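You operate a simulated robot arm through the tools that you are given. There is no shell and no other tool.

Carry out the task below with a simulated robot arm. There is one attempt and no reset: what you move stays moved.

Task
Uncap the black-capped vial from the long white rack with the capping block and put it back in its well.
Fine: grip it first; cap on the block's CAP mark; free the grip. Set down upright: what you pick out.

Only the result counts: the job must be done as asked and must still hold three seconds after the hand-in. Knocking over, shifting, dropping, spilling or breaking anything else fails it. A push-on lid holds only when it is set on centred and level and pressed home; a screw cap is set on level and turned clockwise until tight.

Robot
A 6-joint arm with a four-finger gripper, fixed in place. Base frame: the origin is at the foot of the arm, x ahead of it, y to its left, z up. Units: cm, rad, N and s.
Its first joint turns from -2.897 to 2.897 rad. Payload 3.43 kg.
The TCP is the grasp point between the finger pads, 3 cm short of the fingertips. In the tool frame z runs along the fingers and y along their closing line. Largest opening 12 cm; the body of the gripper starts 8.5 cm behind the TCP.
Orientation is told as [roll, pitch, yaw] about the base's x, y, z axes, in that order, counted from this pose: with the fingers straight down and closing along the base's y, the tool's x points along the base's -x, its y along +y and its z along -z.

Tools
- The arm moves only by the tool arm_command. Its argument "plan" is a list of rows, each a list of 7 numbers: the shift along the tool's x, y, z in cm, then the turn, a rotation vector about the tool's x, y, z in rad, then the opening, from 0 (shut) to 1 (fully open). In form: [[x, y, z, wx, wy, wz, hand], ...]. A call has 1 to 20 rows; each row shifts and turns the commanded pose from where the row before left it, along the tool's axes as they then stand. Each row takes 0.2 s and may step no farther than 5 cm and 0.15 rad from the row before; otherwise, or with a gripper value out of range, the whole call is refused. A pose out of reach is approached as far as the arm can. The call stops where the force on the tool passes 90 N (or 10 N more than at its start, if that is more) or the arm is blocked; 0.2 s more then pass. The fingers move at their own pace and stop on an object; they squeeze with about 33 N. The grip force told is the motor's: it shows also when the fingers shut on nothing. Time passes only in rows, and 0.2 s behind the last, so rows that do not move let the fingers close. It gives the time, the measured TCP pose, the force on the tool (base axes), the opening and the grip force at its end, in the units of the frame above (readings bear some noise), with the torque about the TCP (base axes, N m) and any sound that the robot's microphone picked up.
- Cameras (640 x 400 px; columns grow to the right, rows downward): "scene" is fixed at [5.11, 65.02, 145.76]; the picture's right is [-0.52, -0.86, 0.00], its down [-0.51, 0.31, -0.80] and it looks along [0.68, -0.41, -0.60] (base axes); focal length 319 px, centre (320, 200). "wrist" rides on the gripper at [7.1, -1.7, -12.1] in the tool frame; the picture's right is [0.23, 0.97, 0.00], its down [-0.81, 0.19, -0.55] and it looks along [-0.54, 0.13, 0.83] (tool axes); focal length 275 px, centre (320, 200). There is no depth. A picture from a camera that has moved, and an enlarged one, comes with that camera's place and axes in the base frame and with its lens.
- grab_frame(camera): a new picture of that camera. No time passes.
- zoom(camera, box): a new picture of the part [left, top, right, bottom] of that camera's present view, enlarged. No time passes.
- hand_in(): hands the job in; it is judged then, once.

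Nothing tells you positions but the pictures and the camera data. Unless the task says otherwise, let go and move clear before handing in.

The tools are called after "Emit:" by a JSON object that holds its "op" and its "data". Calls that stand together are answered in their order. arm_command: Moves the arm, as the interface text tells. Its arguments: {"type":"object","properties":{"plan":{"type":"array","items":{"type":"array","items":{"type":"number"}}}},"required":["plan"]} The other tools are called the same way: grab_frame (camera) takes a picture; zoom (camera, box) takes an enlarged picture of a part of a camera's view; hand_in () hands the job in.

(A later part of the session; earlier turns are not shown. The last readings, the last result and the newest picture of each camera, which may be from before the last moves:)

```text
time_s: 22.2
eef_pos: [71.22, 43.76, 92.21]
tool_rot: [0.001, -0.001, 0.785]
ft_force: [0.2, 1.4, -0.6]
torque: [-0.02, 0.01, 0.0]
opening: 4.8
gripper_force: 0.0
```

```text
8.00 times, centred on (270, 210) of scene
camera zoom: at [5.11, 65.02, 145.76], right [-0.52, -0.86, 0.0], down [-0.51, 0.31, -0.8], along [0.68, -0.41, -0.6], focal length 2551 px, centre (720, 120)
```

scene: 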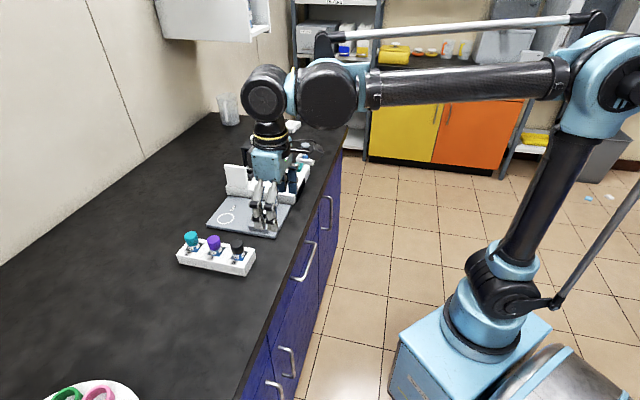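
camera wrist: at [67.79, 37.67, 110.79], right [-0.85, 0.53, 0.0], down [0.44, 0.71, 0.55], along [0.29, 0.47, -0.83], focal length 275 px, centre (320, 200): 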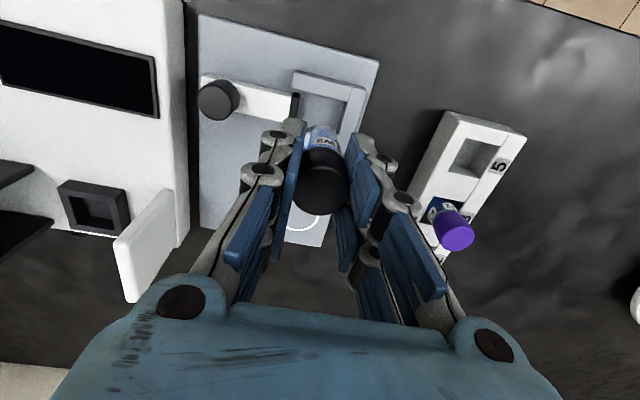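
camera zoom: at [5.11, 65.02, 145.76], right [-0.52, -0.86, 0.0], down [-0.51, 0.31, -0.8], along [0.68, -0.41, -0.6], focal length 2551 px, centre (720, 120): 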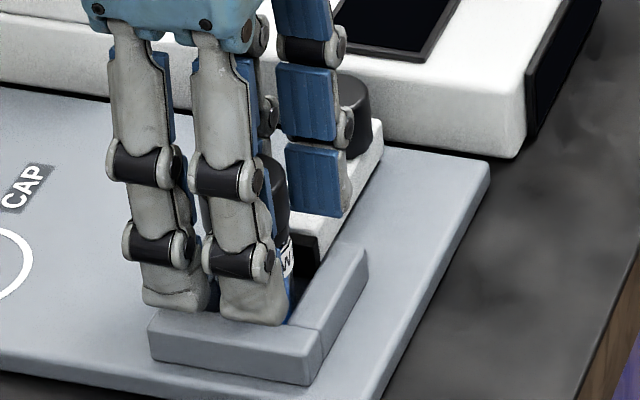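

The vial is standing free in the seat. I'll raise straight up, then rotate the tool to yaw −45° so the fingers close across the slider on its knob.

Emit:
{"op": "arm_command", "data": {"plan": [[0, 0, -0.5, 0, 0, 0, 0.4], [0, 0, -1.0, 0, 0, 0, 0.4], [0, 0, -2.0, 0, 0, 0, 0.4], [0, 0, -2.0, 0, 0, 0, 0.4], [0, 0, -2.0, 0, 0, 0, 0.4], [0, 0, 0, 0, 0, 0, 0.4]]}}

Emit:
{"op": "grab_frame", "data": {"camera": "wrist"}}

Emit:
{"op": "zoom", "data": {"camera": "scene", "box": [240, 185, 300, 235]}}

```text
time_s: 23.6
eef_pos: [71.15, 43.68, 99.66]
tool_rot: [0.001, -0.001, 0.787]
ft_force: [0.0, 0.0, 0.3]
torque: [-0.01, 0.0, 0.03]
opening: 4.84
gripper_force: 0.1
```

```text
taken
camera wrist: at [67.34, 37.51, 111.83], right [-0.85, 0.53, 0.0], down [0.44, 0.71, 0.55], along [0.29, 0.47, -0.83], focal length 275 px, centre (320, 200)
```

wrist: 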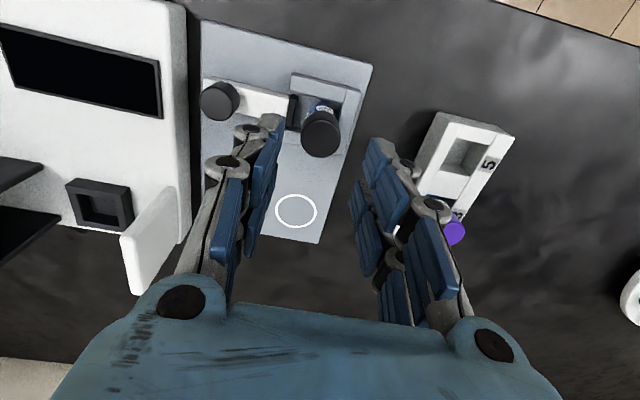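

```text
8.00 times, centred on (270, 210) of scene
camera zoom: at [5.11, 65.02, 145.76], right [-0.52, -0.86, 0.0], down [-0.51, 0.31, -0.8], along [0.68, -0.41, -0.6], focal length 2551 px, centre (720, 120)
```

zoom: 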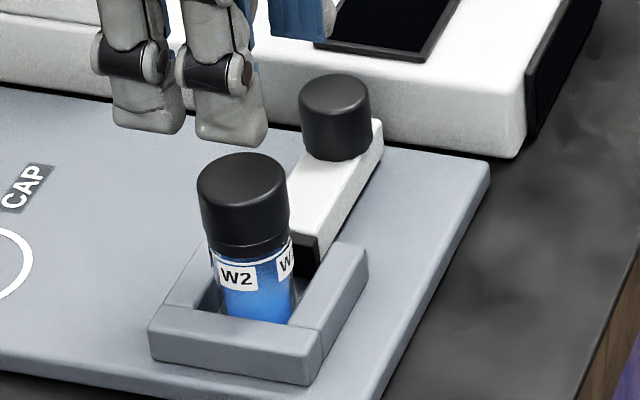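

The vial stands upright in the seat. I'll now rotate the tool by −90° in place.

Emit:
{"op": "arm_command", "data": {"plan": [[0, 0, 0, 0, 0, 0.1428, 0.4], [0, 0, 0, 0, 0, 0.1428, 0.4], [0, 0, 0, 0, 0, 0.1428, 0.4], [0, 0, 0, 0, 0, 0.1428, 0.4], [0, 0, 0, 0, 0, 0.1428, 0.4], [0, 0, 0, 0, 0, 0.1428, 0.4], [0, 0, 0, 0, 0, 0.1428, 0.4], [0, 0, 0, 0, 0, 0.1428, 0.4], [0, 0, 0, 0, 0, 0.1428, 0.4], [0, 0, 0, 0, 0, 0.1428, 0.4], [0, 0, 0, 0, 0, 0.1428, 0.4], [0, 0, 0, 0, 0, 0, 0.4]]}}

Emit:
{"op": "grab_frame", "data": {"camera": "wrist"}}

Emit:
{"op": "grab_frame", "data": {"camera": "scene"}}

```text
time_s: 26.2
eef_pos: [71.19, 43.71, 99.7]
tool_rot: [0.001, 0.0, -0.787]
ft_force: [0.1, 0.0, 0.2]
torque: [0.01, 0.03, -0.04]
opening: 4.82
gripper_force: 0.0
```

```text
taken
camera wrist: at [65.05, 47.63, 111.82], right [0.53, 0.85, 0.0], down [0.71, -0.44, 0.55], along [0.47, -0.29, -0.83], focal length 275 px, centre (320, 200)
```

wrist: 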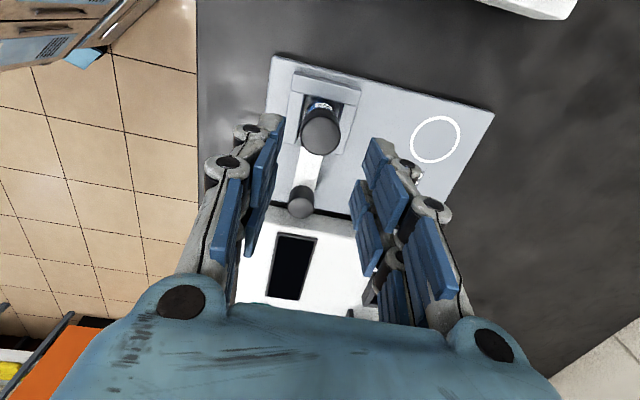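

```text
taken
```

scene: 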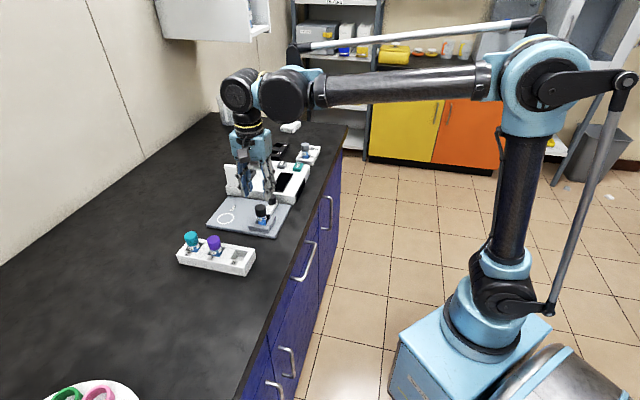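

The rotation tracked well, and the vial, slider and knob line up in view. I'll zoom in to measure the knob.

Emit:
{"op": "zoom", "data": {"camera": "wrist", "box": [240, 60, 400, 230]}}

Emit:
{"op": "zoom", "data": {"camera": "scene", "box": [240, 180, 300, 230]}}

```text
2.35 times, centred on (320, 145) of wrist
camera zoom: at [65.05, 47.63, 111.82], right [0.53, 0.85, 0.0], down [0.71, -0.44, 0.55], along [0.47, -0.29, -0.83], focal length 648 px, centre (320, 329)
```

zoom: 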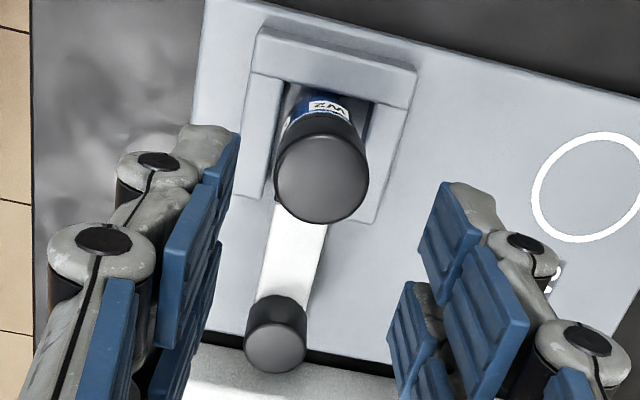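

```text
8.00 times, centred on (270, 205) of scene
camera zoom: at [5.11, 65.02, 145.76], right [-0.52, -0.86, 0.0], down [-0.51, 0.31, -0.8], along [0.68, -0.41, -0.6], focal length 2551 px, centre (720, 160)
```

zoom: 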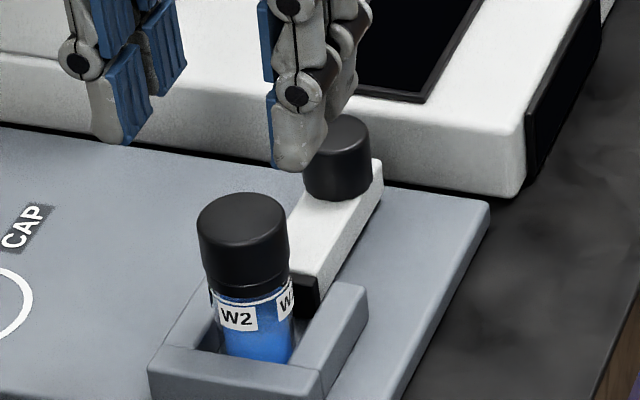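

The knob is at about (77.35, 37.95) with its top at z 89.9. I'll move over it, slightly biased toward the vial so the fingers stay clear of the white device, then check before descending.

Emit:
{"op": "arm_command", "data": {"plan": [[-2.69, 0.1, 0, 0, 0, 0, 0.4], [-2.69, 0.1, 0, 0, 0, 0, 0.4], [-2.69, 0.1, 0, 0, 0, 0, 0.4], [0, 0, 2.0, 0, 0, 0, 0.4], [0, 0, 2.0, 0, 0, 0, 0.4], [0, 0, 1.5, 0, 0, 0, 0.4], [0, 0, 0, 0, 0, 0, 0.4]]}}

Emit:
{"op": "grab_frame", "data": {"camera": "wrist"}}

Emit:
{"op": "zoom", "data": {"camera": "scene", "box": [230, 160, 310, 230]}}

```text
time_s: 27.8
eef_pos: [77.25, 38.29, 94.27]
tool_rot: [0.001, 0.0, -0.784]
ft_force: [-0.3, -0.9, -0.3]
torque: [-0.05, 0.0, 0.0]
opening: 4.79
gripper_force: 0.0
```

```text
taken
camera wrist: at [71.02, 42.19, 106.35], right [0.53, 0.85, 0.0], down [0.71, -0.44, 0.55], along [0.47, -0.29, -0.83], focal length 275 px, centre (320, 200)
```

wrist: 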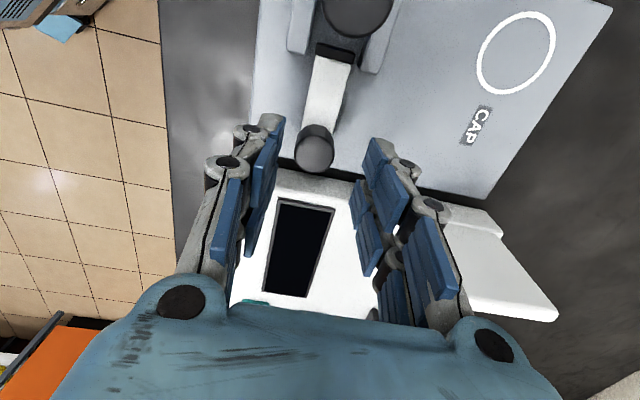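

```text
5.71 times, centred on (270, 195) of scene
camera zoom: at [5.11, 65.02, 145.76], right [-0.52, -0.86, 0.0], down [-0.51, 0.31, -0.8], along [0.68, -0.41, -0.6], focal length 1822 px, centre (606, 229)
```

zoom: 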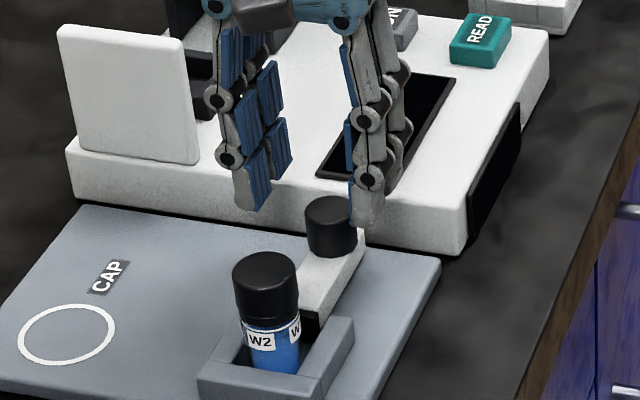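

The knob is nearly under the gripper. I'll zoom in to measure the remaining offset.

Emit:
{"op": "zoom", "data": {"camera": "wrist", "box": [260, 90, 380, 190]}}

Emit:
{"op": "zoom", "data": {"camera": "scene", "box": [262, 180, 302, 210]}}

```text
4.00 times, centred on (320, 140) of wrist
camera zoom: at [71.02, 42.19, 106.35], right [0.53, 0.85, 0.0], down [0.71, -0.44, 0.55], along [0.47, -0.29, -0.83], focal length 1101 px, centre (320, 440)
```

zoom: 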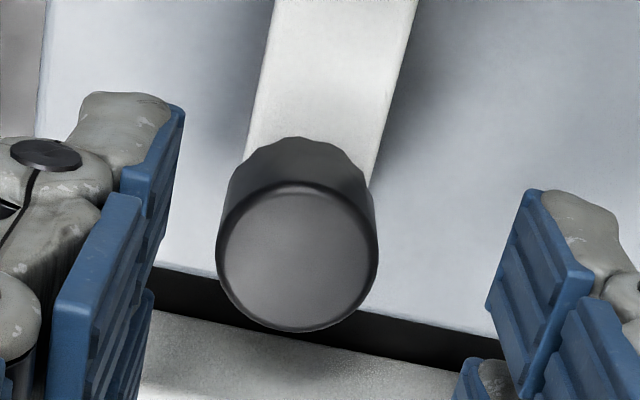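

```text
13.33 times, centred on (282, 195) of scene
camera zoom: at [5.11, 65.02, 145.76], right [-0.52, -0.86, 0.0], down [-0.51, 0.31, -0.8], along [0.68, -0.41, -0.6], focal length 4252 px, centre (827, 267)
```

zoom: 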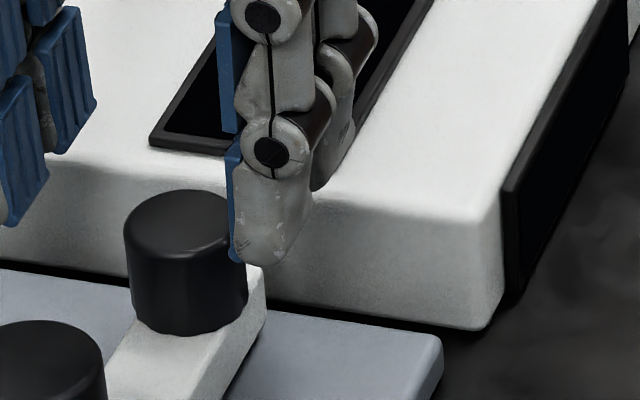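

The knob centre is at about (77.2, 38.0), so I need a 0.2 cm shift along the closing line. I'll correct, descend to tip height ~88.4 and close on the knob.

Emit:
{"op": "arm_command", "data": {"plan": [[0, -0.22, 0.8, 0, 0, 0, 0.4], [0, 0, 1.0, 0, 0, 0, 0.4], [0, 0, 0.7, 0, 0, 0, 0.4], [0, 0, 0.3, 0, 0, 0, 0.4], [0, 0, 0, 0, 0, 0, 0.4]]}}

Emit:
{"op": "zoom", "data": {"camera": "wrist", "box": [220, 80, 420, 220]}}

Emit:
{"op": "zoom", "data": {"camera": "scene", "box": [250, 175, 302, 215]}}

```text
time_s: 29.0
eef_pos: [77.05, 38.02, 91.27]
tool_rot: [0.002, 0.003, -0.786]
ft_force: [-0.1, 0.8, -0.8]
torque: [0.03, 0.02, 0.02]
opening: 4.83
gripper_force: 0.0
```

```text
2.86 times, centred on (320, 150) of wrist
camera zoom: at [70.83, 42.01, 103.45], right [0.53, 0.85, 0.0], down [0.71, -0.44, 0.55], along [0.47, -0.29, -0.83], focal length 786 px, centre (320, 343)
```

zoom: 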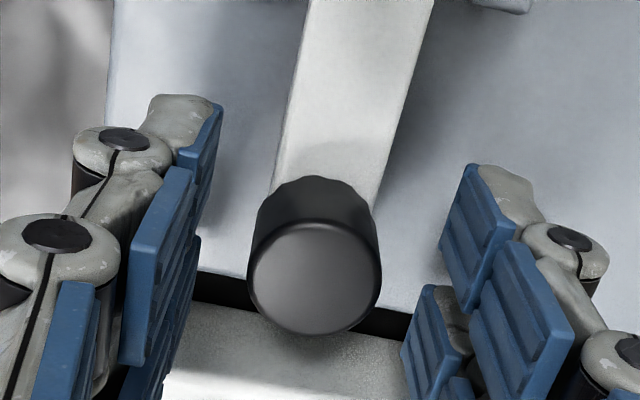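

```text
10.00 times, centred on (276, 195) of scene
camera zoom: at [5.11, 65.02, 145.76], right [-0.52, -0.86, 0.0], down [-0.51, 0.31, -0.8], along [0.68, -0.41, -0.6], focal length 3189 px, centre (760, 250)
```

zoom: 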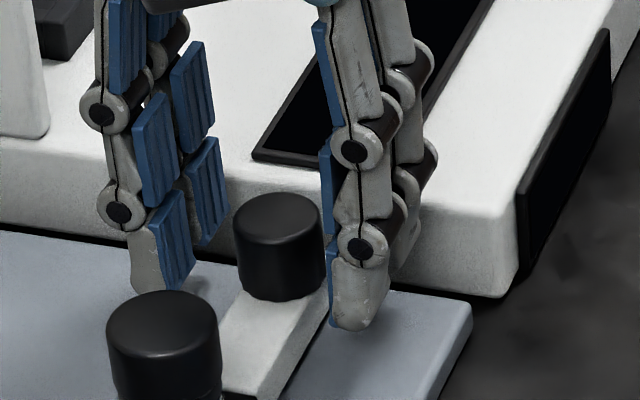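

The fingers straddle the knob and are centred across it. I'll close on it.

Emit:
{"op": "arm_command", "data": {"plan": [[0, 0, 0, 0, 0, 0, 0.25], [0, 0, 0, 0, 0, 0, 0.1], [0, 0, 0, 0, 0, 0, 0.0], [0, 0, 0, 0, 0, 0, 0.0]]}}

Emit:
{"op": "zoom", "data": {"camera": "wrist", "box": [220, 0, 420, 220]}}

```text
time_s: 30.0
eef_pos: [77.03, 38.03, 91.33]
tool_rot: [-0.001, 0.001, -0.785]
ft_force: [-18.9, -17.1, -16.6]
torque: [-0.49, 0.5, 0.03]
opening: 2.28
gripper_force: 45.0
```

```text
1.82 times, centred on (320, 110) of wrist
camera zoom: at [70.78, 41.95, 103.44], right [0.53, 0.85, 0.0], down [0.71, -0.44, 0.55], along [0.47, -0.29, -0.83], focal length 500 px, centre (320, 364)
```

zoom: 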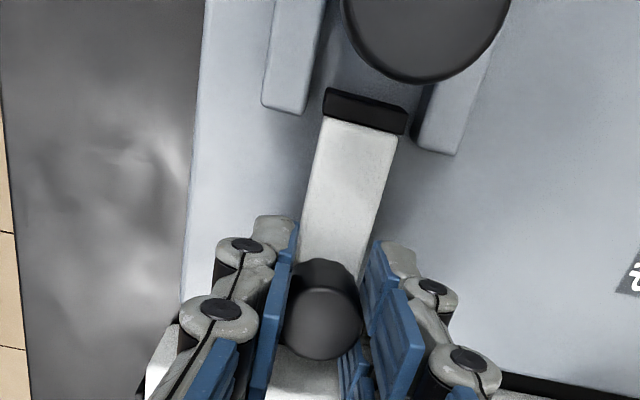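

I have a firm grip on the knob, but there is about 25 N of side load along the closing line, so the knob is slightly off-centre. I'll shift a little to relieve it.

Emit:
{"op": "arm_command", "data": {"plan": [[0, -0.08, 0, 0, 0, 0, 0.0], [0, 0, 0, 0, 0, 0, 0.0]]}}

```text
time_s: 30.6
eef_pos: [76.97, 38.05, 91.22]
tool_rot: [0.002, 0.002, -0.787]
ft_force: [-17.8, -15.6, -27.1]
torque: [-0.37, 0.4, 0.02]
opening: 2.29
gripper_force: 44.8
```

The tool is being pulled down and sideways a little. I'll relieve both directions with small corrective moves.

Emit:
{"op": "arm_command", "data": {"plan": [[0, -0.1, 0.08, 0, 0, 0, 0.0], [0, 0, 0, 0, 0, 0, 0.0]]}}

```text
time_s: 31.2
eef_pos: [76.93, 37.93, 91.22]
tool_rot: [0.003, 0.001, -0.785]
ft_force: [8.1, 9.2, 11.7]
torque: [0.3, -0.12, -0.03]
opening: 2.26
gripper_force: 44.9
```

That overshot slightly, as the stiffness is about 36 N per mm. I'll back off by a third of the step.

Emit:
{"op": "arm_command", "data": {"plan": [[0, 0.035, -0.025, 0, 0, 0, 0.0], [0, 0, 0, 0, 0, 0, 0.0]]}}

```text
time_s: 31.8
eef_pos: [76.97, 38.08, 91.3]
tool_rot: [0.001, 0.002, -0.785]
ft_force: [10.8, 9.0, 4.2]
torque: [0.17, -0.34, -0.04]
opening: 2.29
gripper_force: 44.8
```

The side loads are now small. I'll push the knob toward the vial (−e2) by 0.8 cm in small steps and watch the force.

Emit:
{"op": "arm_command", "data": {"plan": [[0.2, 0, 0, 0, 0, 0, 0.0], [0.2, 0, 0, 0, 0, 0, 0.0], [0, 0, 0, 0, 0, 0, 0.0]]}}

Emit:
{"op": "grab_frame", "data": {"camera": "wrist"}}

```text
time_s: 32.6
eef_pos: [76.63, 38.43, 91.26]
tool_rot: [0.004, 0.002, -0.785]
ft_force: [11.1, 9.7, 19.0]
torque: [0.32, -0.29, -0.02]
opening: 2.29
gripper_force: 44.6
```

```text
taken
camera wrist: at [70.42, 42.25, 103.44], right [0.52, 0.85, 0.0], down [0.71, -0.44, 0.55], along [0.47, -0.29, -0.83], focal length 275 px, centre (320, 200)
```

wrist: 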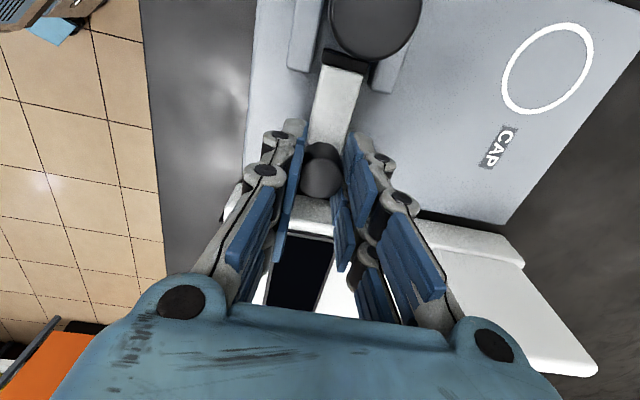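

The slider follows freely. I'll keep pushing in small steps and relieve a little of the vertical load.

Emit:
{"op": "arm_command", "data": {"plan": [[0.2, 0.02, -0.03, 0, 0, 0, 0.0], [0.2, 0, 0, 0, 0, 0, 0.0], [0, 0, 0, 0, 0, 0, 0.0]]}}

Emit:
{"op": "zoom", "data": {"camera": "scene", "box": [240, 185, 300, 235]}}

```text
time_s: 33.4
eef_pos: [76.43, 38.57, 91.35]
tool_rot: [0.001, 0.001, -0.786]
ft_force: [-2.0, 6.9, -10.2]
torque: [0.23, 0.13, 0.05]
opening: 2.29
gripper_force: 44.8
```

```text
8.00 times, centred on (270, 210) of scene
camera zoom: at [5.11, 65.02, 145.76], right [-0.52, -0.86, 0.0], down [-0.51, 0.31, -0.8], along [0.68, -0.41, -0.6], focal length 2551 px, centre (720, 120)
```

zoom: 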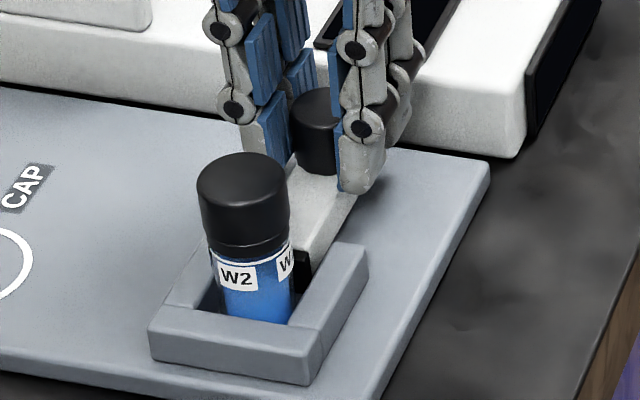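

The pad is now close to the vial. I'll continue in 0.1 cm steps.

Emit:
{"op": "arm_command", "data": {"plan": [[0.1, 0, 0.01, 0, 0, 0, 0.0], [0.1, 0, 0, 0, 0, 0, 0.0], [0, 0, 0, 0, 0, 0, 0.0]]}}

Emit:
{"op": "zoom", "data": {"camera": "scene", "box": [250, 195, 290, 230]}}

```text
time_s: 34.2
eef_pos: [76.24, 38.72, 91.36]
tool_rot: [0.001, 0.002, -0.786]
ft_force: [-5.2, 2.6, -6.0]
torque: [0.0, 0.12, -0.01]
opening: 2.28
gripper_force: 45.4
```

```text
11.43 times, centred on (270, 212) of scene
camera zoom: at [5.11, 65.02, 145.76], right [-0.52, -0.86, 0.0], down [-0.51, 0.31, -0.8], along [0.68, -0.41, -0.6], focal length 3644 px, centre (891, 57)
```

zoom: 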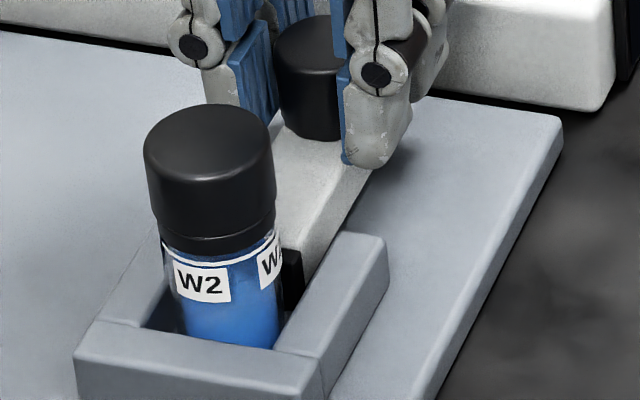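

No resistance from the vial yet. I'll continue pushing.

Emit:
{"op": "arm_command", "data": {"plan": [[0.1, 0, 0, 0, 0, 0, 0.0], [0.1, 0, 0, 0, 0, 0, 0.0], [0, 0, 0, 0, 0, 0, 0.0]]}}

Emit:
{"op": "zoom", "data": {"camera": "scene", "box": [250, 195, 290, 230]}}

Emit:
{"op": "grab_frame", "data": {"camera": "wrist"}}

```text
time_s: 35.0
eef_pos: [76.09, 39.0, 91.38]
tool_rot: [0.003, 0.001, -0.786]
ft_force: [-2.2, -3.3, -6.9]
torque: [-0.41, -0.23, -0.06]
opening: 2.28
gripper_force: 45.2
```

```text
11.43 times, centred on (270, 212) of scene
camera zoom: at [5.11, 65.02, 145.76], right [-0.52, -0.86, 0.0], down [-0.51, 0.31, -0.8], along [0.68, -0.41, -0.6], focal length 3644 px, centre (891, 57)
```

zoom: 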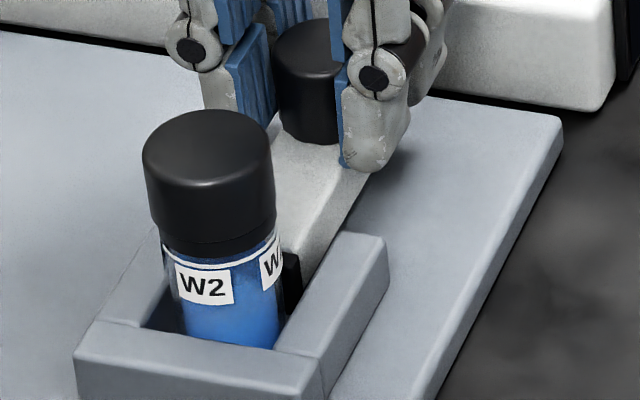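

```text
taken
camera wrist: at [69.89, 42.8, 103.44], right [0.53, 0.85, 0.0], down [0.71, -0.44, 0.55], along [0.47, -0.29, -0.83], focal length 275 px, centre (320, 200)
```

wrist: 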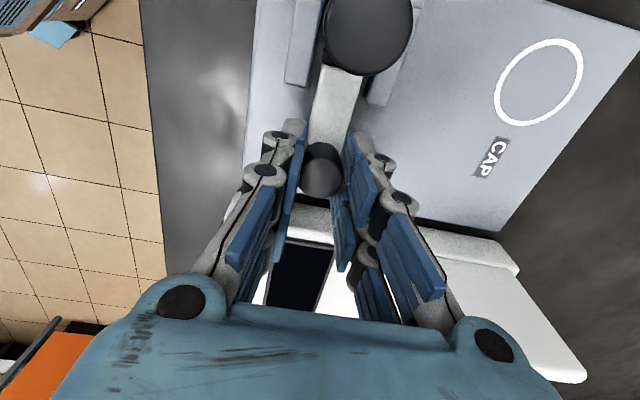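

The pad has touched the vial and moved it slightly toward the wall. I'll continue in finer steps until the force rises.

Emit:
{"op": "arm_command", "data": {"plan": [[0.08, 0, 0, 0, 0, 0, 0.0], [0, 0, 0, 0, 0, 0, 0.0]]}}

Emit:
{"op": "zoom", "data": {"camera": "scene", "box": [250, 195, 290, 230]}}

```text
time_s: 35.6
eef_pos: [76.03, 38.96, 91.29]
tool_rot: [0.001, 0.002, -0.784]
ft_force: [2.2, -7.1, -5.4]
torque: [-0.36, -0.18, 0.02]
opening: 2.29
gripper_force: 44.6
```

```text
11.43 times, centred on (270, 212) of scene
camera zoom: at [5.11, 65.02, 145.76], right [-0.52, -0.86, 0.0], down [-0.51, 0.31, -0.8], along [0.68, -0.41, -0.6], focal length 3644 px, centre (891, 57)
```

zoom: 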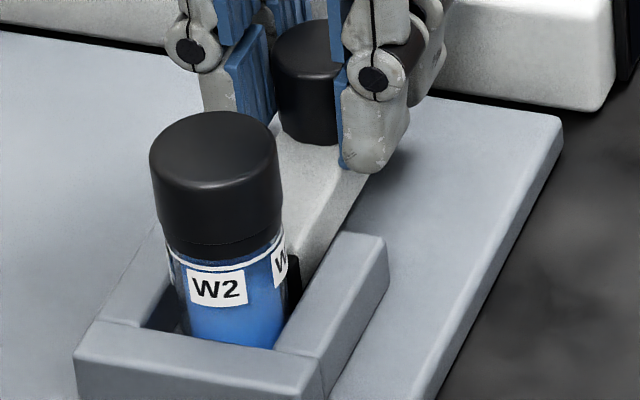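

Resistance is starting, about 6.6 N along the slide. I'll push a little further.

Emit:
{"op": "arm_command", "data": {"plan": [[0.06, 0, 0, 0, 0, 0, 0.0], [0, 0, 0, 0, 0, 0, 0.0]]}}

Emit:
{"op": "zoom", "data": {"camera": "scene", "box": [250, 195, 290, 230]}}

```text
time_s: 36.2
eef_pos: [76.07, 38.93, 91.33]
tool_rot: [0.002, 0.002, -0.785]
ft_force: [6.1, -12.0, -5.0]
torque: [-0.36, -0.22, 0.0]
opening: 2.29
gripper_force: 45.2
```

```text
11.43 times, centred on (270, 212) of scene
camera zoom: at [5.11, 65.02, 145.76], right [-0.52, -0.86, 0.0], down [-0.51, 0.31, -0.8], along [0.68, -0.41, -0.6], focal length 3644 px, centre (891, 57)
```

zoom: 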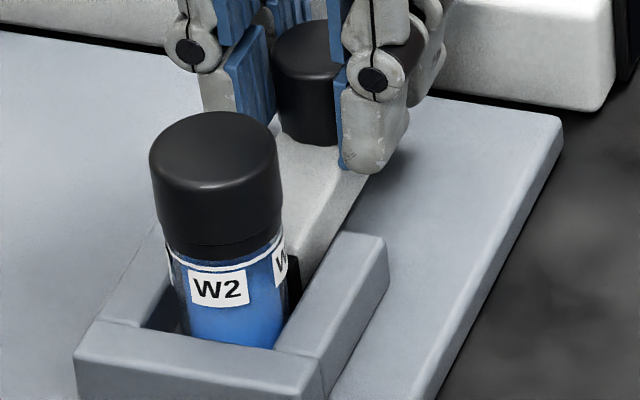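

The vial is pinned against the wall with about 13 N. I'll push somewhat harder so the clamp seats, listening for a latch.

Emit:
{"op": "arm_command", "data": {"plan": [[0.06, 0, 0, 0, 0, 0, 0.0], [0.06, 0, 0, 0, 0, 0, 0.0], [0, 0, 0, 0, 0, 0, 0.0]]}}

```text
time_s: 37.0
eef_pos: [76.07, 38.88, 91.36]
tool_rot: [0.002, 0.002, -0.785]
ft_force: [18.5, -18.6, 0.2]
torque: [-0.6, -0.54, -0.04]
opening: 2.28
gripper_force: 44.9
```

The clamp is pressed at about 26 N along the slide. I'll open the fingers gently and see whether the slider stays put.

Emit:
{"op": "arm_command", "data": {"plan": [[0, 0, 0, 0, 0, 0, 0.3], [0, 0, 0, 0, 0, 0, 0.4], [0, 0, 0, 0, 0, 0, 0.4]]}}

Emit:
{"op": "zoom", "data": {"camera": "scene", "box": [250, 195, 290, 230]}}

Emit:
{"op": "zoom", "data": {"camera": "wrist", "box": [220, 0, 420, 220]}}

```text
time_s: 37.8
eef_pos: [75.96, 39.01, 91.27]
tool_rot: [0.002, 0.001, -0.786]
ft_force: [-0.3, -0.1, 0.2]
torque: [0.0, -0.01, 0.01]
opening: 4.8
gripper_force: 0.0
```

```text
11.43 times, centred on (270, 212) of scene
camera zoom: at [5.11, 65.02, 145.76], right [-0.52, -0.86, 0.0], down [-0.51, 0.31, -0.8], along [0.68, -0.41, -0.6], focal length 3644 px, centre (891, 57)
```

zoom: 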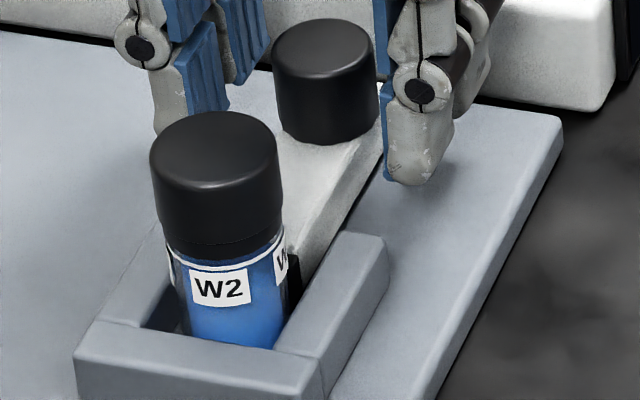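

```text
1.82 times, centred on (320, 110) of wrist
camera zoom: at [69.72, 42.95, 103.45], right [0.53, 0.85, 0.0], down [0.71, -0.44, 0.55], along [0.47, -0.29, -0.83], focal length 500 px, centre (320, 364)
```

zoom: 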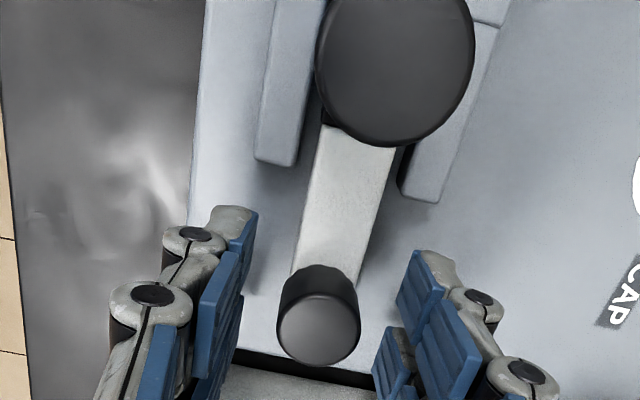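

The slider holds its position and the vial is clamped upright. I'll raise, move over the cap and check centring.

Emit:
{"op": "arm_command", "data": {"plan": [[0, 0, -1.0, 0, 0, 0, 0.4], [0, 0, -2.0, 0, 0, 0, 0.4], [0, 0, -2.0, 0, 0, 0, 0.4], [0, 0, -2.0, 0, 0, 0, 0.45], [2.3, -0.08, 0, 0, 0, 0, 0.45], [2.3, -0.08, 0, 0, 0, 0, 0.45], [2.35, -0.09, 0, 0, 0, 0, 0.45], [0, 0, 0, 0, 0, 0, 0.45], [0, 0, 0, 0, 0, 0, 0.45]]}}

Emit:
{"op": "grab_frame", "data": {"camera": "wrist"}}

Emit:
{"op": "zoom", "data": {"camera": "wrist", "box": [250, 60, 390, 190]}}

Emit:
{"op": "zoom", "data": {"camera": "scene", "box": [250, 190, 290, 225]}}

```text
time_s: 39.8
eef_pos: [70.68, 43.96, 98.33]
tool_rot: [0.003, 0.002, -0.785]
ft_force: [0.8, 0.1, -0.4]
torque: [0.0, 0.0, -0.02]
opening: 5.4
gripper_force: 0.0
```

```text
taken
camera wrist: at [64.52, 47.78, 110.54], right [0.53, 0.85, 0.0], down [0.71, -0.44, 0.55], along [0.47, -0.29, -0.83], focal length 275 px, centre (320, 200)
```

wrist: 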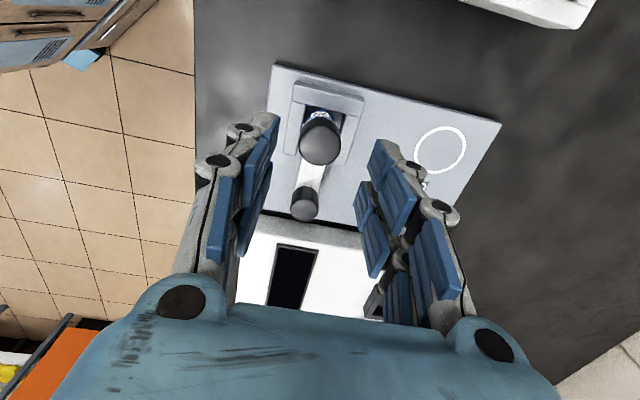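

```text
3.08 times, centred on (320, 125) of wrist
camera zoom: at [64.52, 47.78, 110.54], right [0.53, 0.85, 0.0], down [0.71, -0.44, 0.55], along [0.47, -0.29, -0.83], focal length 847 px, centre (320, 431)
```

zoom: 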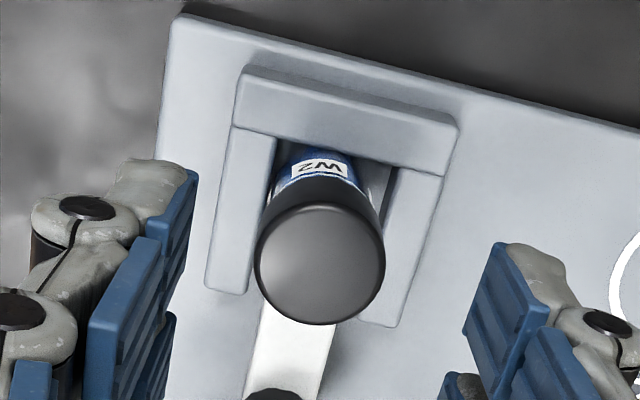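

```text
11.43 times, centred on (270, 208) of scene
camera zoom: at [5.11, 65.02, 145.76], right [-0.52, -0.86, 0.0], down [-0.51, 0.31, -0.8], along [0.68, -0.41, -0.6], focal length 3644 px, centre (891, 114)
```

zoom: 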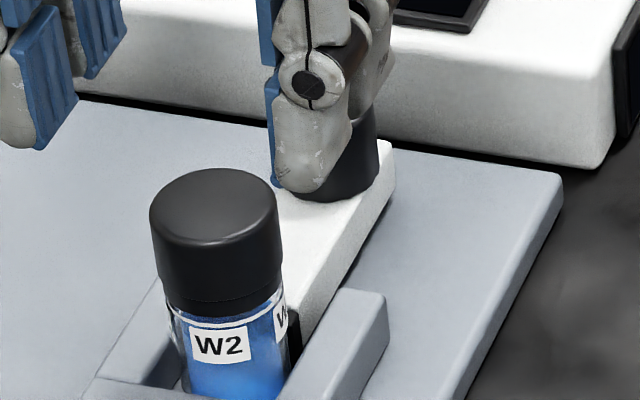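

The cap centre is at (70.87, 43.9), within 0.15 cm of the TCP axis. I'll correct and descend so the fingertips end just above the cap's lower edge.

Emit:
{"op": "arm_command", "data": {"plan": [[-0.17, 0.06, 1.0, 0, 0, 0, 0.45], [0, 0, 1.5, 0, 0, 0, 0.45], [0, 0, 1.3, 0, 0, 0, 0.45], [0, 0, 0.7, 0, 0, 0, 0.45], [0, 0, 0, 0, 0, 0, 0.45]]}}

Emit:
{"op": "zoom", "data": {"camera": "wrist", "box": [220, 80, 420, 230]}}

Emit:
{"op": "zoom", "data": {"camera": "scene", "box": [245, 185, 293, 225]}}

```text
time_s: 41.0
eef_pos: [70.94, 43.8, 93.87]
tool_rot: [0.002, 0.003, -0.784]
ft_force: [-1.1, 0.2, -1.1]
torque: [0.02, 0.02, 0.0]
opening: 5.41
gripper_force: 0.1
```

```text
2.67 times, centred on (320, 155) of wrist
camera zoom: at [64.7, 47.73, 105.93], right [0.53, 0.85, 0.0], down [0.71, -0.44, 0.55], along [0.47, -0.29, -0.83], focal length 734 px, centre (320, 320)
```

zoom: 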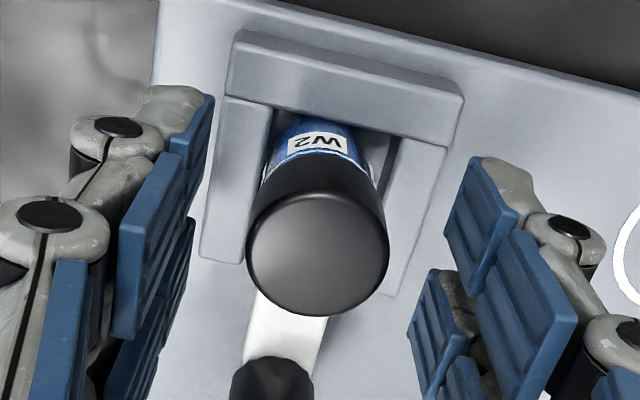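

```text
10.00 times, centred on (269, 205) of scene
camera zoom: at [5.11, 65.02, 145.76], right [-0.52, -0.86, 0.0], down [-0.51, 0.31, -0.8], along [0.68, -0.41, -0.6], focal length 3189 px, centre (830, 150)
```

zoom: 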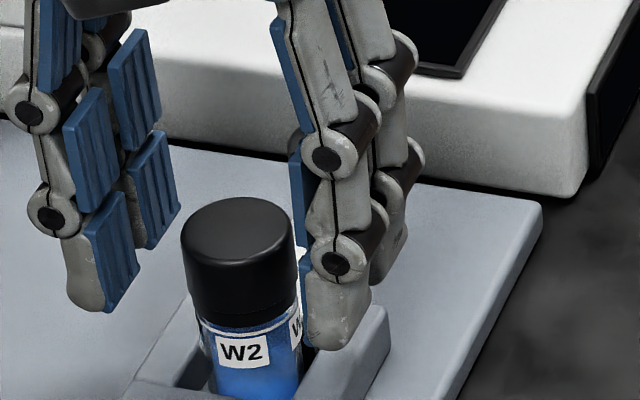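

The cap is centred between the pads to within 0.1 cm. I'll close on it.

Emit:
{"op": "arm_command", "data": {"plan": [[0, 0, 0, 0, 0, 0, 0.3], [0, 0, 0, 0, 0, 0, 0.15], [0, 0, 0, 0, 0, 0, 0.0], [0, 0, 0, 0, 0, 0, 0.0]]}}

Emit:
{"op": "zoom", "data": {"camera": "scene", "box": [245, 185, 293, 225]}}

Emit:
{"op": "zoom", "data": {"camera": "wrist", "box": [220, 80, 420, 230]}}

```text
time_s: 42.0
eef_pos: [70.95, 43.93, 93.78]
tool_rot: [0.002, 0.001, -0.785]
ft_force: [-0.3, -0.3, 0.8]
torque: [-0.03, -0.04, 0.01]
opening: 2.65
gripper_force: 33.0
```

```text
10.00 times, centred on (269, 205) of scene
camera zoom: at [5.11, 65.02, 145.76], right [-0.52, -0.86, 0.0], down [-0.51, 0.31, -0.8], along [0.68, -0.41, -0.6], focal length 3189 px, centre (830, 150)
```

zoom: 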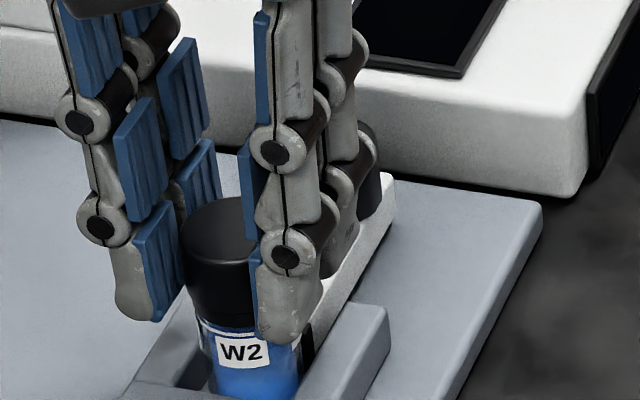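

```text
2.67 times, centred on (320, 155) of wrist
camera zoom: at [64.7, 47.73, 105.95], right [0.53, 0.85, 0.0], down [0.71, -0.44, 0.55], along [0.47, -0.29, -0.83], focal length 734 px, centre (320, 320)
```

zoom: 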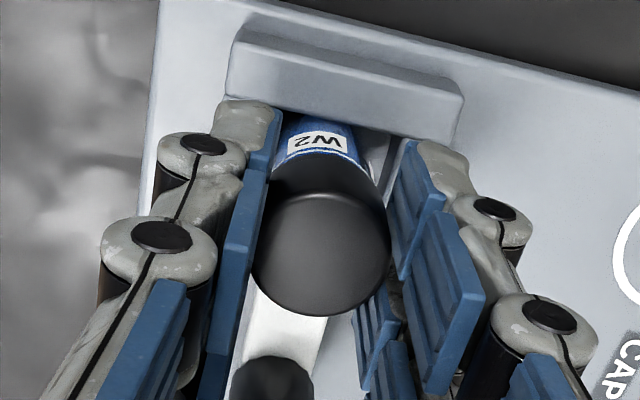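

I'm holding the cap at 33 N with balanced forces. I'll start turning counter-clockwise and watch the torque.

Emit:
{"op": "arm_command", "data": {"plan": [[0, 0, 0, 0, 0, -0.1, 0.0], [0, 0, 0, 0, 0, -0.1, 0.0], [0, 0, 0, 0, 0, -0.1, 0.0], [0, 0, 0, 0, 0, 0, 0.0]]}}

Emit:
{"op": "zoom", "data": {"camera": "scene", "box": [245, 185, 293, 225]}}

```text
time_s: 43.0
eef_pos: [70.95, 43.8, 93.68]
tool_rot: [0.003, 0.002, -0.483]
ft_force: [-1.2, -0.3, 1.9]
torque: [0.0, 0.04, -0.03]
opening: 2.63
gripper_force: 33.3
```

```text
10.00 times, centred on (269, 205) of scene
camera zoom: at [5.11, 65.02, 145.76], right [-0.52, -0.86, 0.0], down [-0.51, 0.31, -0.8], along [0.68, -0.41, -0.6], focal length 3189 px, centre (830, 150)
```

zoom: 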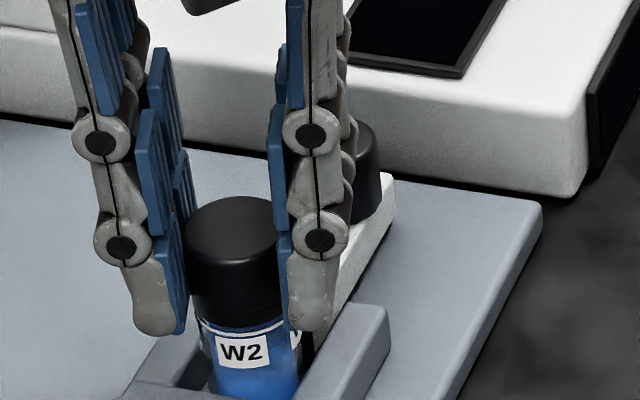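

The cap turns while the label stays still, with low torque. I'll continue counter-clockwise through about 1.2 rad and check the force.

Emit:
{"op": "arm_command", "data": {"plan": [[0, 0, 0, 0, 0, -0.12, 0.0], [0, 0, 0, 0, 0, -0.12, 0.0], [0, 0, 0, 0, 0, -0.12, 0.0], [0, 0, 0, 0, 0, -0.12, 0.0], [0, 0, 0, 0, 0, -0.12, 0.0], [0, 0, 0, 0, 0, 0, 0.0]]}}

Emit:
{"op": "zoom", "data": {"camera": "scene", "box": [245, 185, 293, 225]}}

```text
time_s: 44.4
eef_pos: [70.93, 43.71, 93.81]
tool_rot: [0.0, 0.0, 0.118]
ft_force: [-0.2, 0.7, -0.4]
torque: [0.01, 0.02, 0.01]
opening: 2.55
gripper_force: 32.5
```

```text
10.00 times, centred on (269, 205) of scene
camera zoom: at [5.11, 65.02, 145.76], right [-0.52, -0.86, 0.0], down [-0.51, 0.31, -0.8], along [0.68, -0.41, -0.6], focal length 3189 px, centre (830, 150)
```

zoom: 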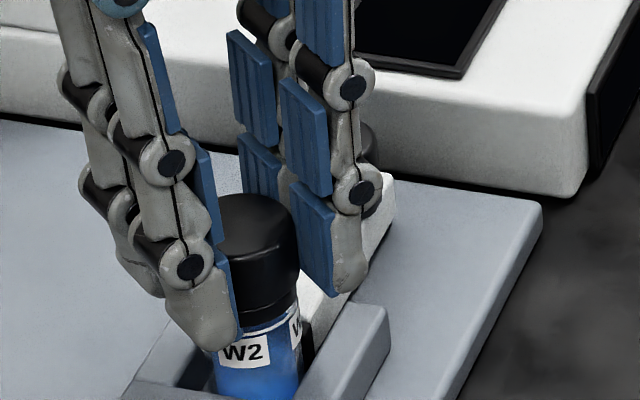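

The cap is rising very slightly and the vial holds still. I'll keep turning.

Emit:
{"op": "arm_command", "data": {"plan": [[0, 0, 0, 0, 0, -0.13, 0.0], [0, 0, 0, 0, 0, -0.13, 0.0], [0, 0, 0, 0, 0, -0.13, 0.0], [0, 0, 0, 0, 0, -0.13, 0.0], [0, 0, 0, 0, 0, -0.13, 0.0], [0, 0, 0, 0, 0, -0.13, 0.0], [0, 0, 0, 0, 0, -0.13, 0.0], [0, 0, 0, 0, 0, 0, 0.0]]}}

Emit:
{"op": "zoom", "data": {"camera": "scene", "box": [245, 185, 293, 225]}}

Emit:
{"op": "zoom", "data": {"camera": "wrist", "box": [220, 80, 420, 230]}}

```text
time_s: 46.2
eef_pos: [71.04, 43.77, 93.84]
tool_rot: [0.001, -0.003, 1.027]
ft_force: [-1.1, 1.9, 0.0]
torque: [0.06, 0.03, -0.01]
opening: 2.58
gripper_force: 33.3
```

```text
10.00 times, centred on (269, 205) of scene
camera zoom: at [5.11, 65.02, 145.76], right [-0.52, -0.86, 0.0], down [-0.51, 0.31, -0.8], along [0.68, -0.41, -0.6], focal length 3189 px, centre (830, 150)
```

zoom: 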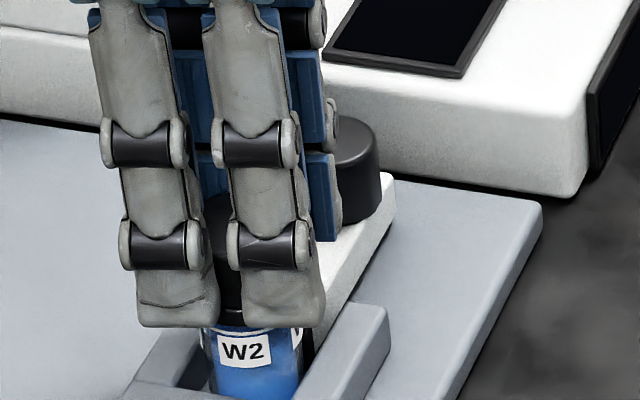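

```text
2.67 times, centred on (320, 155) of wrist
camera zoom: at [68.75, 36.79, 105.98], right [-0.95, 0.31, 0.0], down [0.26, 0.79, 0.55], along [0.17, 0.53, -0.83], focal length 734 px, centre (320, 320)
```

zoom: 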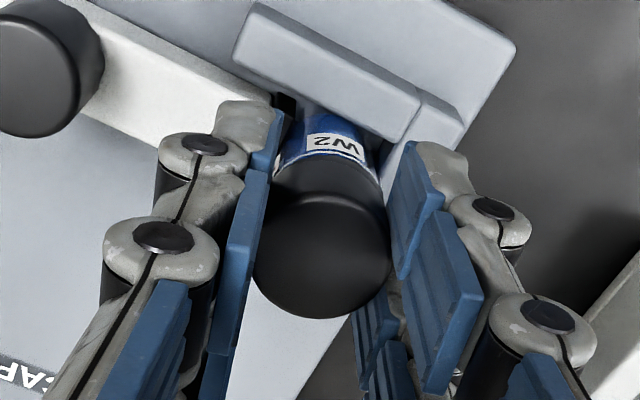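

I've turned about 1.8 rad with nearly zero torque. I'll test with a tiny lift to see whether the cap is still engaged.

Emit:
{"op": "arm_command", "data": {"plan": [[0, 0, -0.05, 0, 0, 0, 0.0], [0, 0, 0, 0, 0, 0, 0.0]]}}

Emit:
{"op": "zoom", "data": {"camera": "wrist", "box": [260, 110, 380, 210]}}

```text
time_s: 46.8
eef_pos: [70.95, 43.69, 93.95]
tool_rot: [0.002, -0.002, 1.024]
ft_force: [-1.0, 2.8, -0.5]
torque: [0.01, -0.01, 0.01]
opening: 2.56
gripper_force: 33.5
```

```text
4.00 times, centred on (320, 160) of wrist
camera zoom: at [68.74, 36.76, 106.0], right [-0.95, 0.31, 0.0], down [0.26, 0.79, 0.55], along [0.17, 0.53, -0.83], focal length 1101 px, centre (320, 360)
```

zoom: 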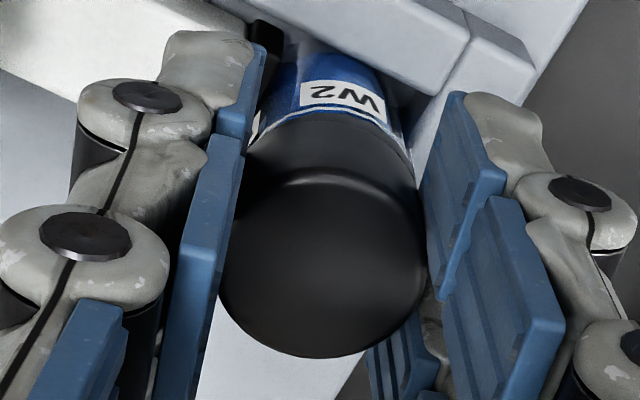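

The lift met no resistance. I'll raise another 0.1 cm and compare.

Emit:
{"op": "arm_command", "data": {"plan": [[0, 0, -0.1, 0, 0, 0, 0.0], [0, 0, 0, 0, 0, 0, 0.0]]}}

Emit:
{"op": "zoom", "data": {"camera": "wrist", "box": [260, 110, 380, 210]}}

Emit:
{"op": "zoom", "data": {"camera": "scene", "box": [245, 185, 293, 225]}}

```text
time_s: 47.4
eef_pos: [71.07, 43.67, 93.89]
tool_rot: [0.002, -0.001, 1.025]
ft_force: [-3.1, 1.7, -0.2]
torque: [0.05, 0.08, 0.01]
opening: 2.57
gripper_force: 33.1
```

```text
4.00 times, centred on (320, 160) of wrist
camera zoom: at [68.76, 36.74, 106.1], right [-0.95, 0.31, 0.0], down [0.26, 0.79, 0.55], along [0.17, 0.53, -0.83], focal length 1101 px, centre (320, 360)
```

zoom: 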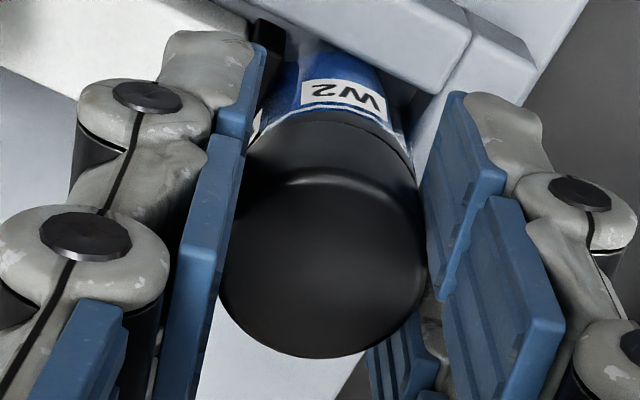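

```text
10.00 times, centred on (269, 205) of scene
camera zoom: at [5.11, 65.02, 145.76], right [-0.52, -0.86, 0.0], down [-0.51, 0.31, -0.8], along [0.68, -0.41, -0.6], focal length 3189 px, centre (830, 150)
```

zoom: 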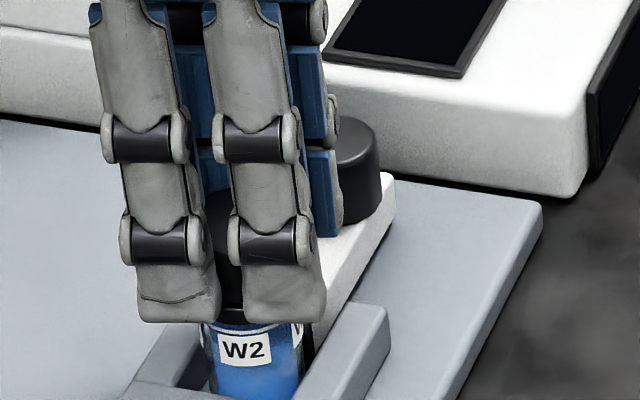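

There's no clear separation yet. I'll go back down 0.15 cm and continue turning counter-clockwise.

Emit:
{"op": "arm_command", "data": {"plan": [[0, 0, 0.1, 0, 0, 0, 0.0], [0, 0, 0.04, 0, 0, -0.12, 0.0], [0, 0, 0, 0, 0, -0.12, 0.0], [0, 0, 0, 0, 0, -0.12, 0.0], [0, 0, 0, 0, 0, -0.12, 0.0], [0, 0, 0, 0, 0, -0.12, 0.0], [0, 0, 0, 0, 0, -0.12, 0.0], [0, 0, 0, 0, 0, 0, 0.0]]}}

Emit:
{"op": "zoom", "data": {"camera": "scene", "box": [245, 185, 293, 225]}}

Emit:
{"op": "zoom", "data": {"camera": "wrist", "box": [260, 110, 380, 210]}}

```text
time_s: 49.2
eef_pos: [71.06, 43.75, 93.87]
tool_rot: [0.001, -0.001, 1.747]
ft_force: [-0.5, 1.0, -0.9]
torque: [0.05, 0.03, -0.03]
opening: 2.57
gripper_force: 33.0
```

```text
10.00 times, centred on (269, 205) of scene
camera zoom: at [5.11, 65.02, 145.76], right [-0.52, -0.86, 0.0], down [-0.51, 0.31, -0.8], along [0.68, -0.41, -0.6], focal length 3189 px, centre (830, 150)
```

zoom: 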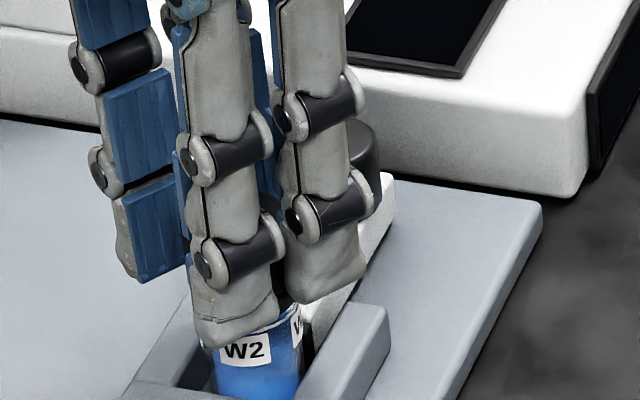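

```text
4.00 times, centred on (320, 160) of wrist
camera zoom: at [73.94, 37.07, 105.99], right [-0.92, -0.4, 0.0], down [-0.33, 0.76, 0.55], along [-0.22, 0.51, -0.83], focal length 1101 px, centre (320, 360)
```

zoom: 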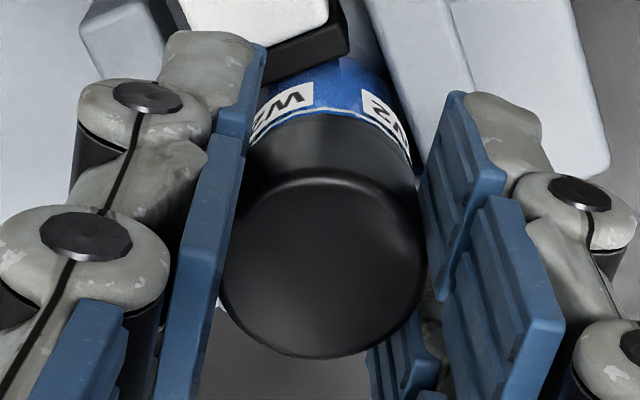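

Still turning freely with the vial fixed. I'll continue counter-clockwise another ~1 rad.

Emit:
{"op": "arm_command", "data": {"plan": [[0, 0, 0, 0, 0, -0.12, 0.0], [0, 0, 0, 0, 0, -0.12, 0.0], [0, 0, 0, 0, 0, -0.12, 0.0], [0, 0, 0, 0, 0, -0.12, 0.0], [0, 0, 0, 0, 0, -0.12, 0.0], [0, 0, 0, 0, 0, -0.12, 0.0], [0, 0, 0, 0, 0, -0.12, 0.0], [0, 0, 0, 0, 0, -0.12, 0.0], [0, 0, 0, 0, 0, 0, 0.0]]}}

Emit:
{"op": "zoom", "data": {"camera": "scene", "box": [245, 185, 293, 225]}}

Emit:
{"op": "zoom", "data": {"camera": "wrist", "box": [260, 110, 380, 210]}}

Emit:
{"op": "grab_frame", "data": {"camera": "scene"}}

```text
time_s: 51.2
eef_pos: [71.04, 43.68, 93.81]
tool_rot: [-0.003, -0.003, 2.707]
ft_force: [-0.7, -1.7, 1.2]
torque: [0.01, 0.01, 0.0]
opening: 2.57
gripper_force: 32.8
```

```text
10.00 times, centred on (269, 205) of scene
camera zoom: at [5.11, 65.02, 145.76], right [-0.52, -0.86, 0.0], down [-0.51, 0.31, -0.8], along [0.68, -0.41, -0.6], focal length 3189 px, centre (830, 150)
```

zoom: 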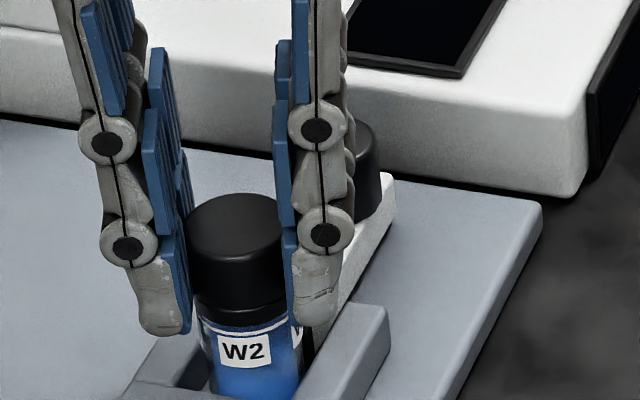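

```text
4.00 times, centred on (320, 160) of wrist
camera zoom: at [78.18, 42.33, 105.93], right [-0.2, -0.98, 0.0], down [-0.82, 0.17, 0.55], along [-0.54, 0.11, -0.83], focal length 1101 px, centre (320, 360)
```

zoom: 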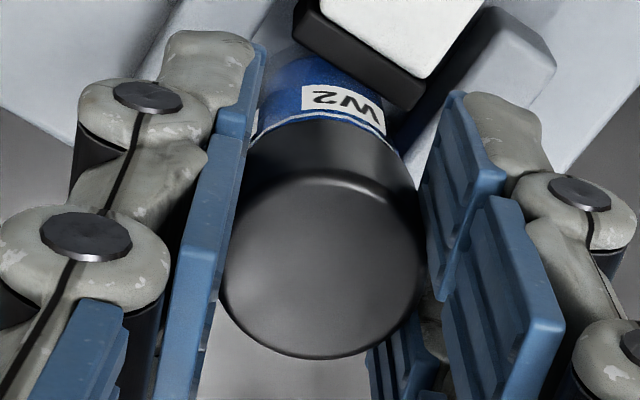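

```text
taken
```

scene: 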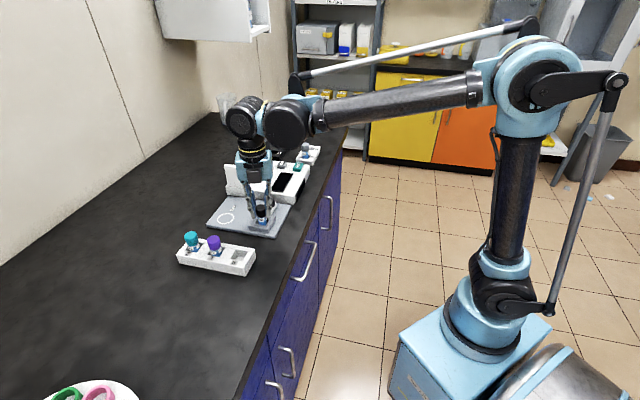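

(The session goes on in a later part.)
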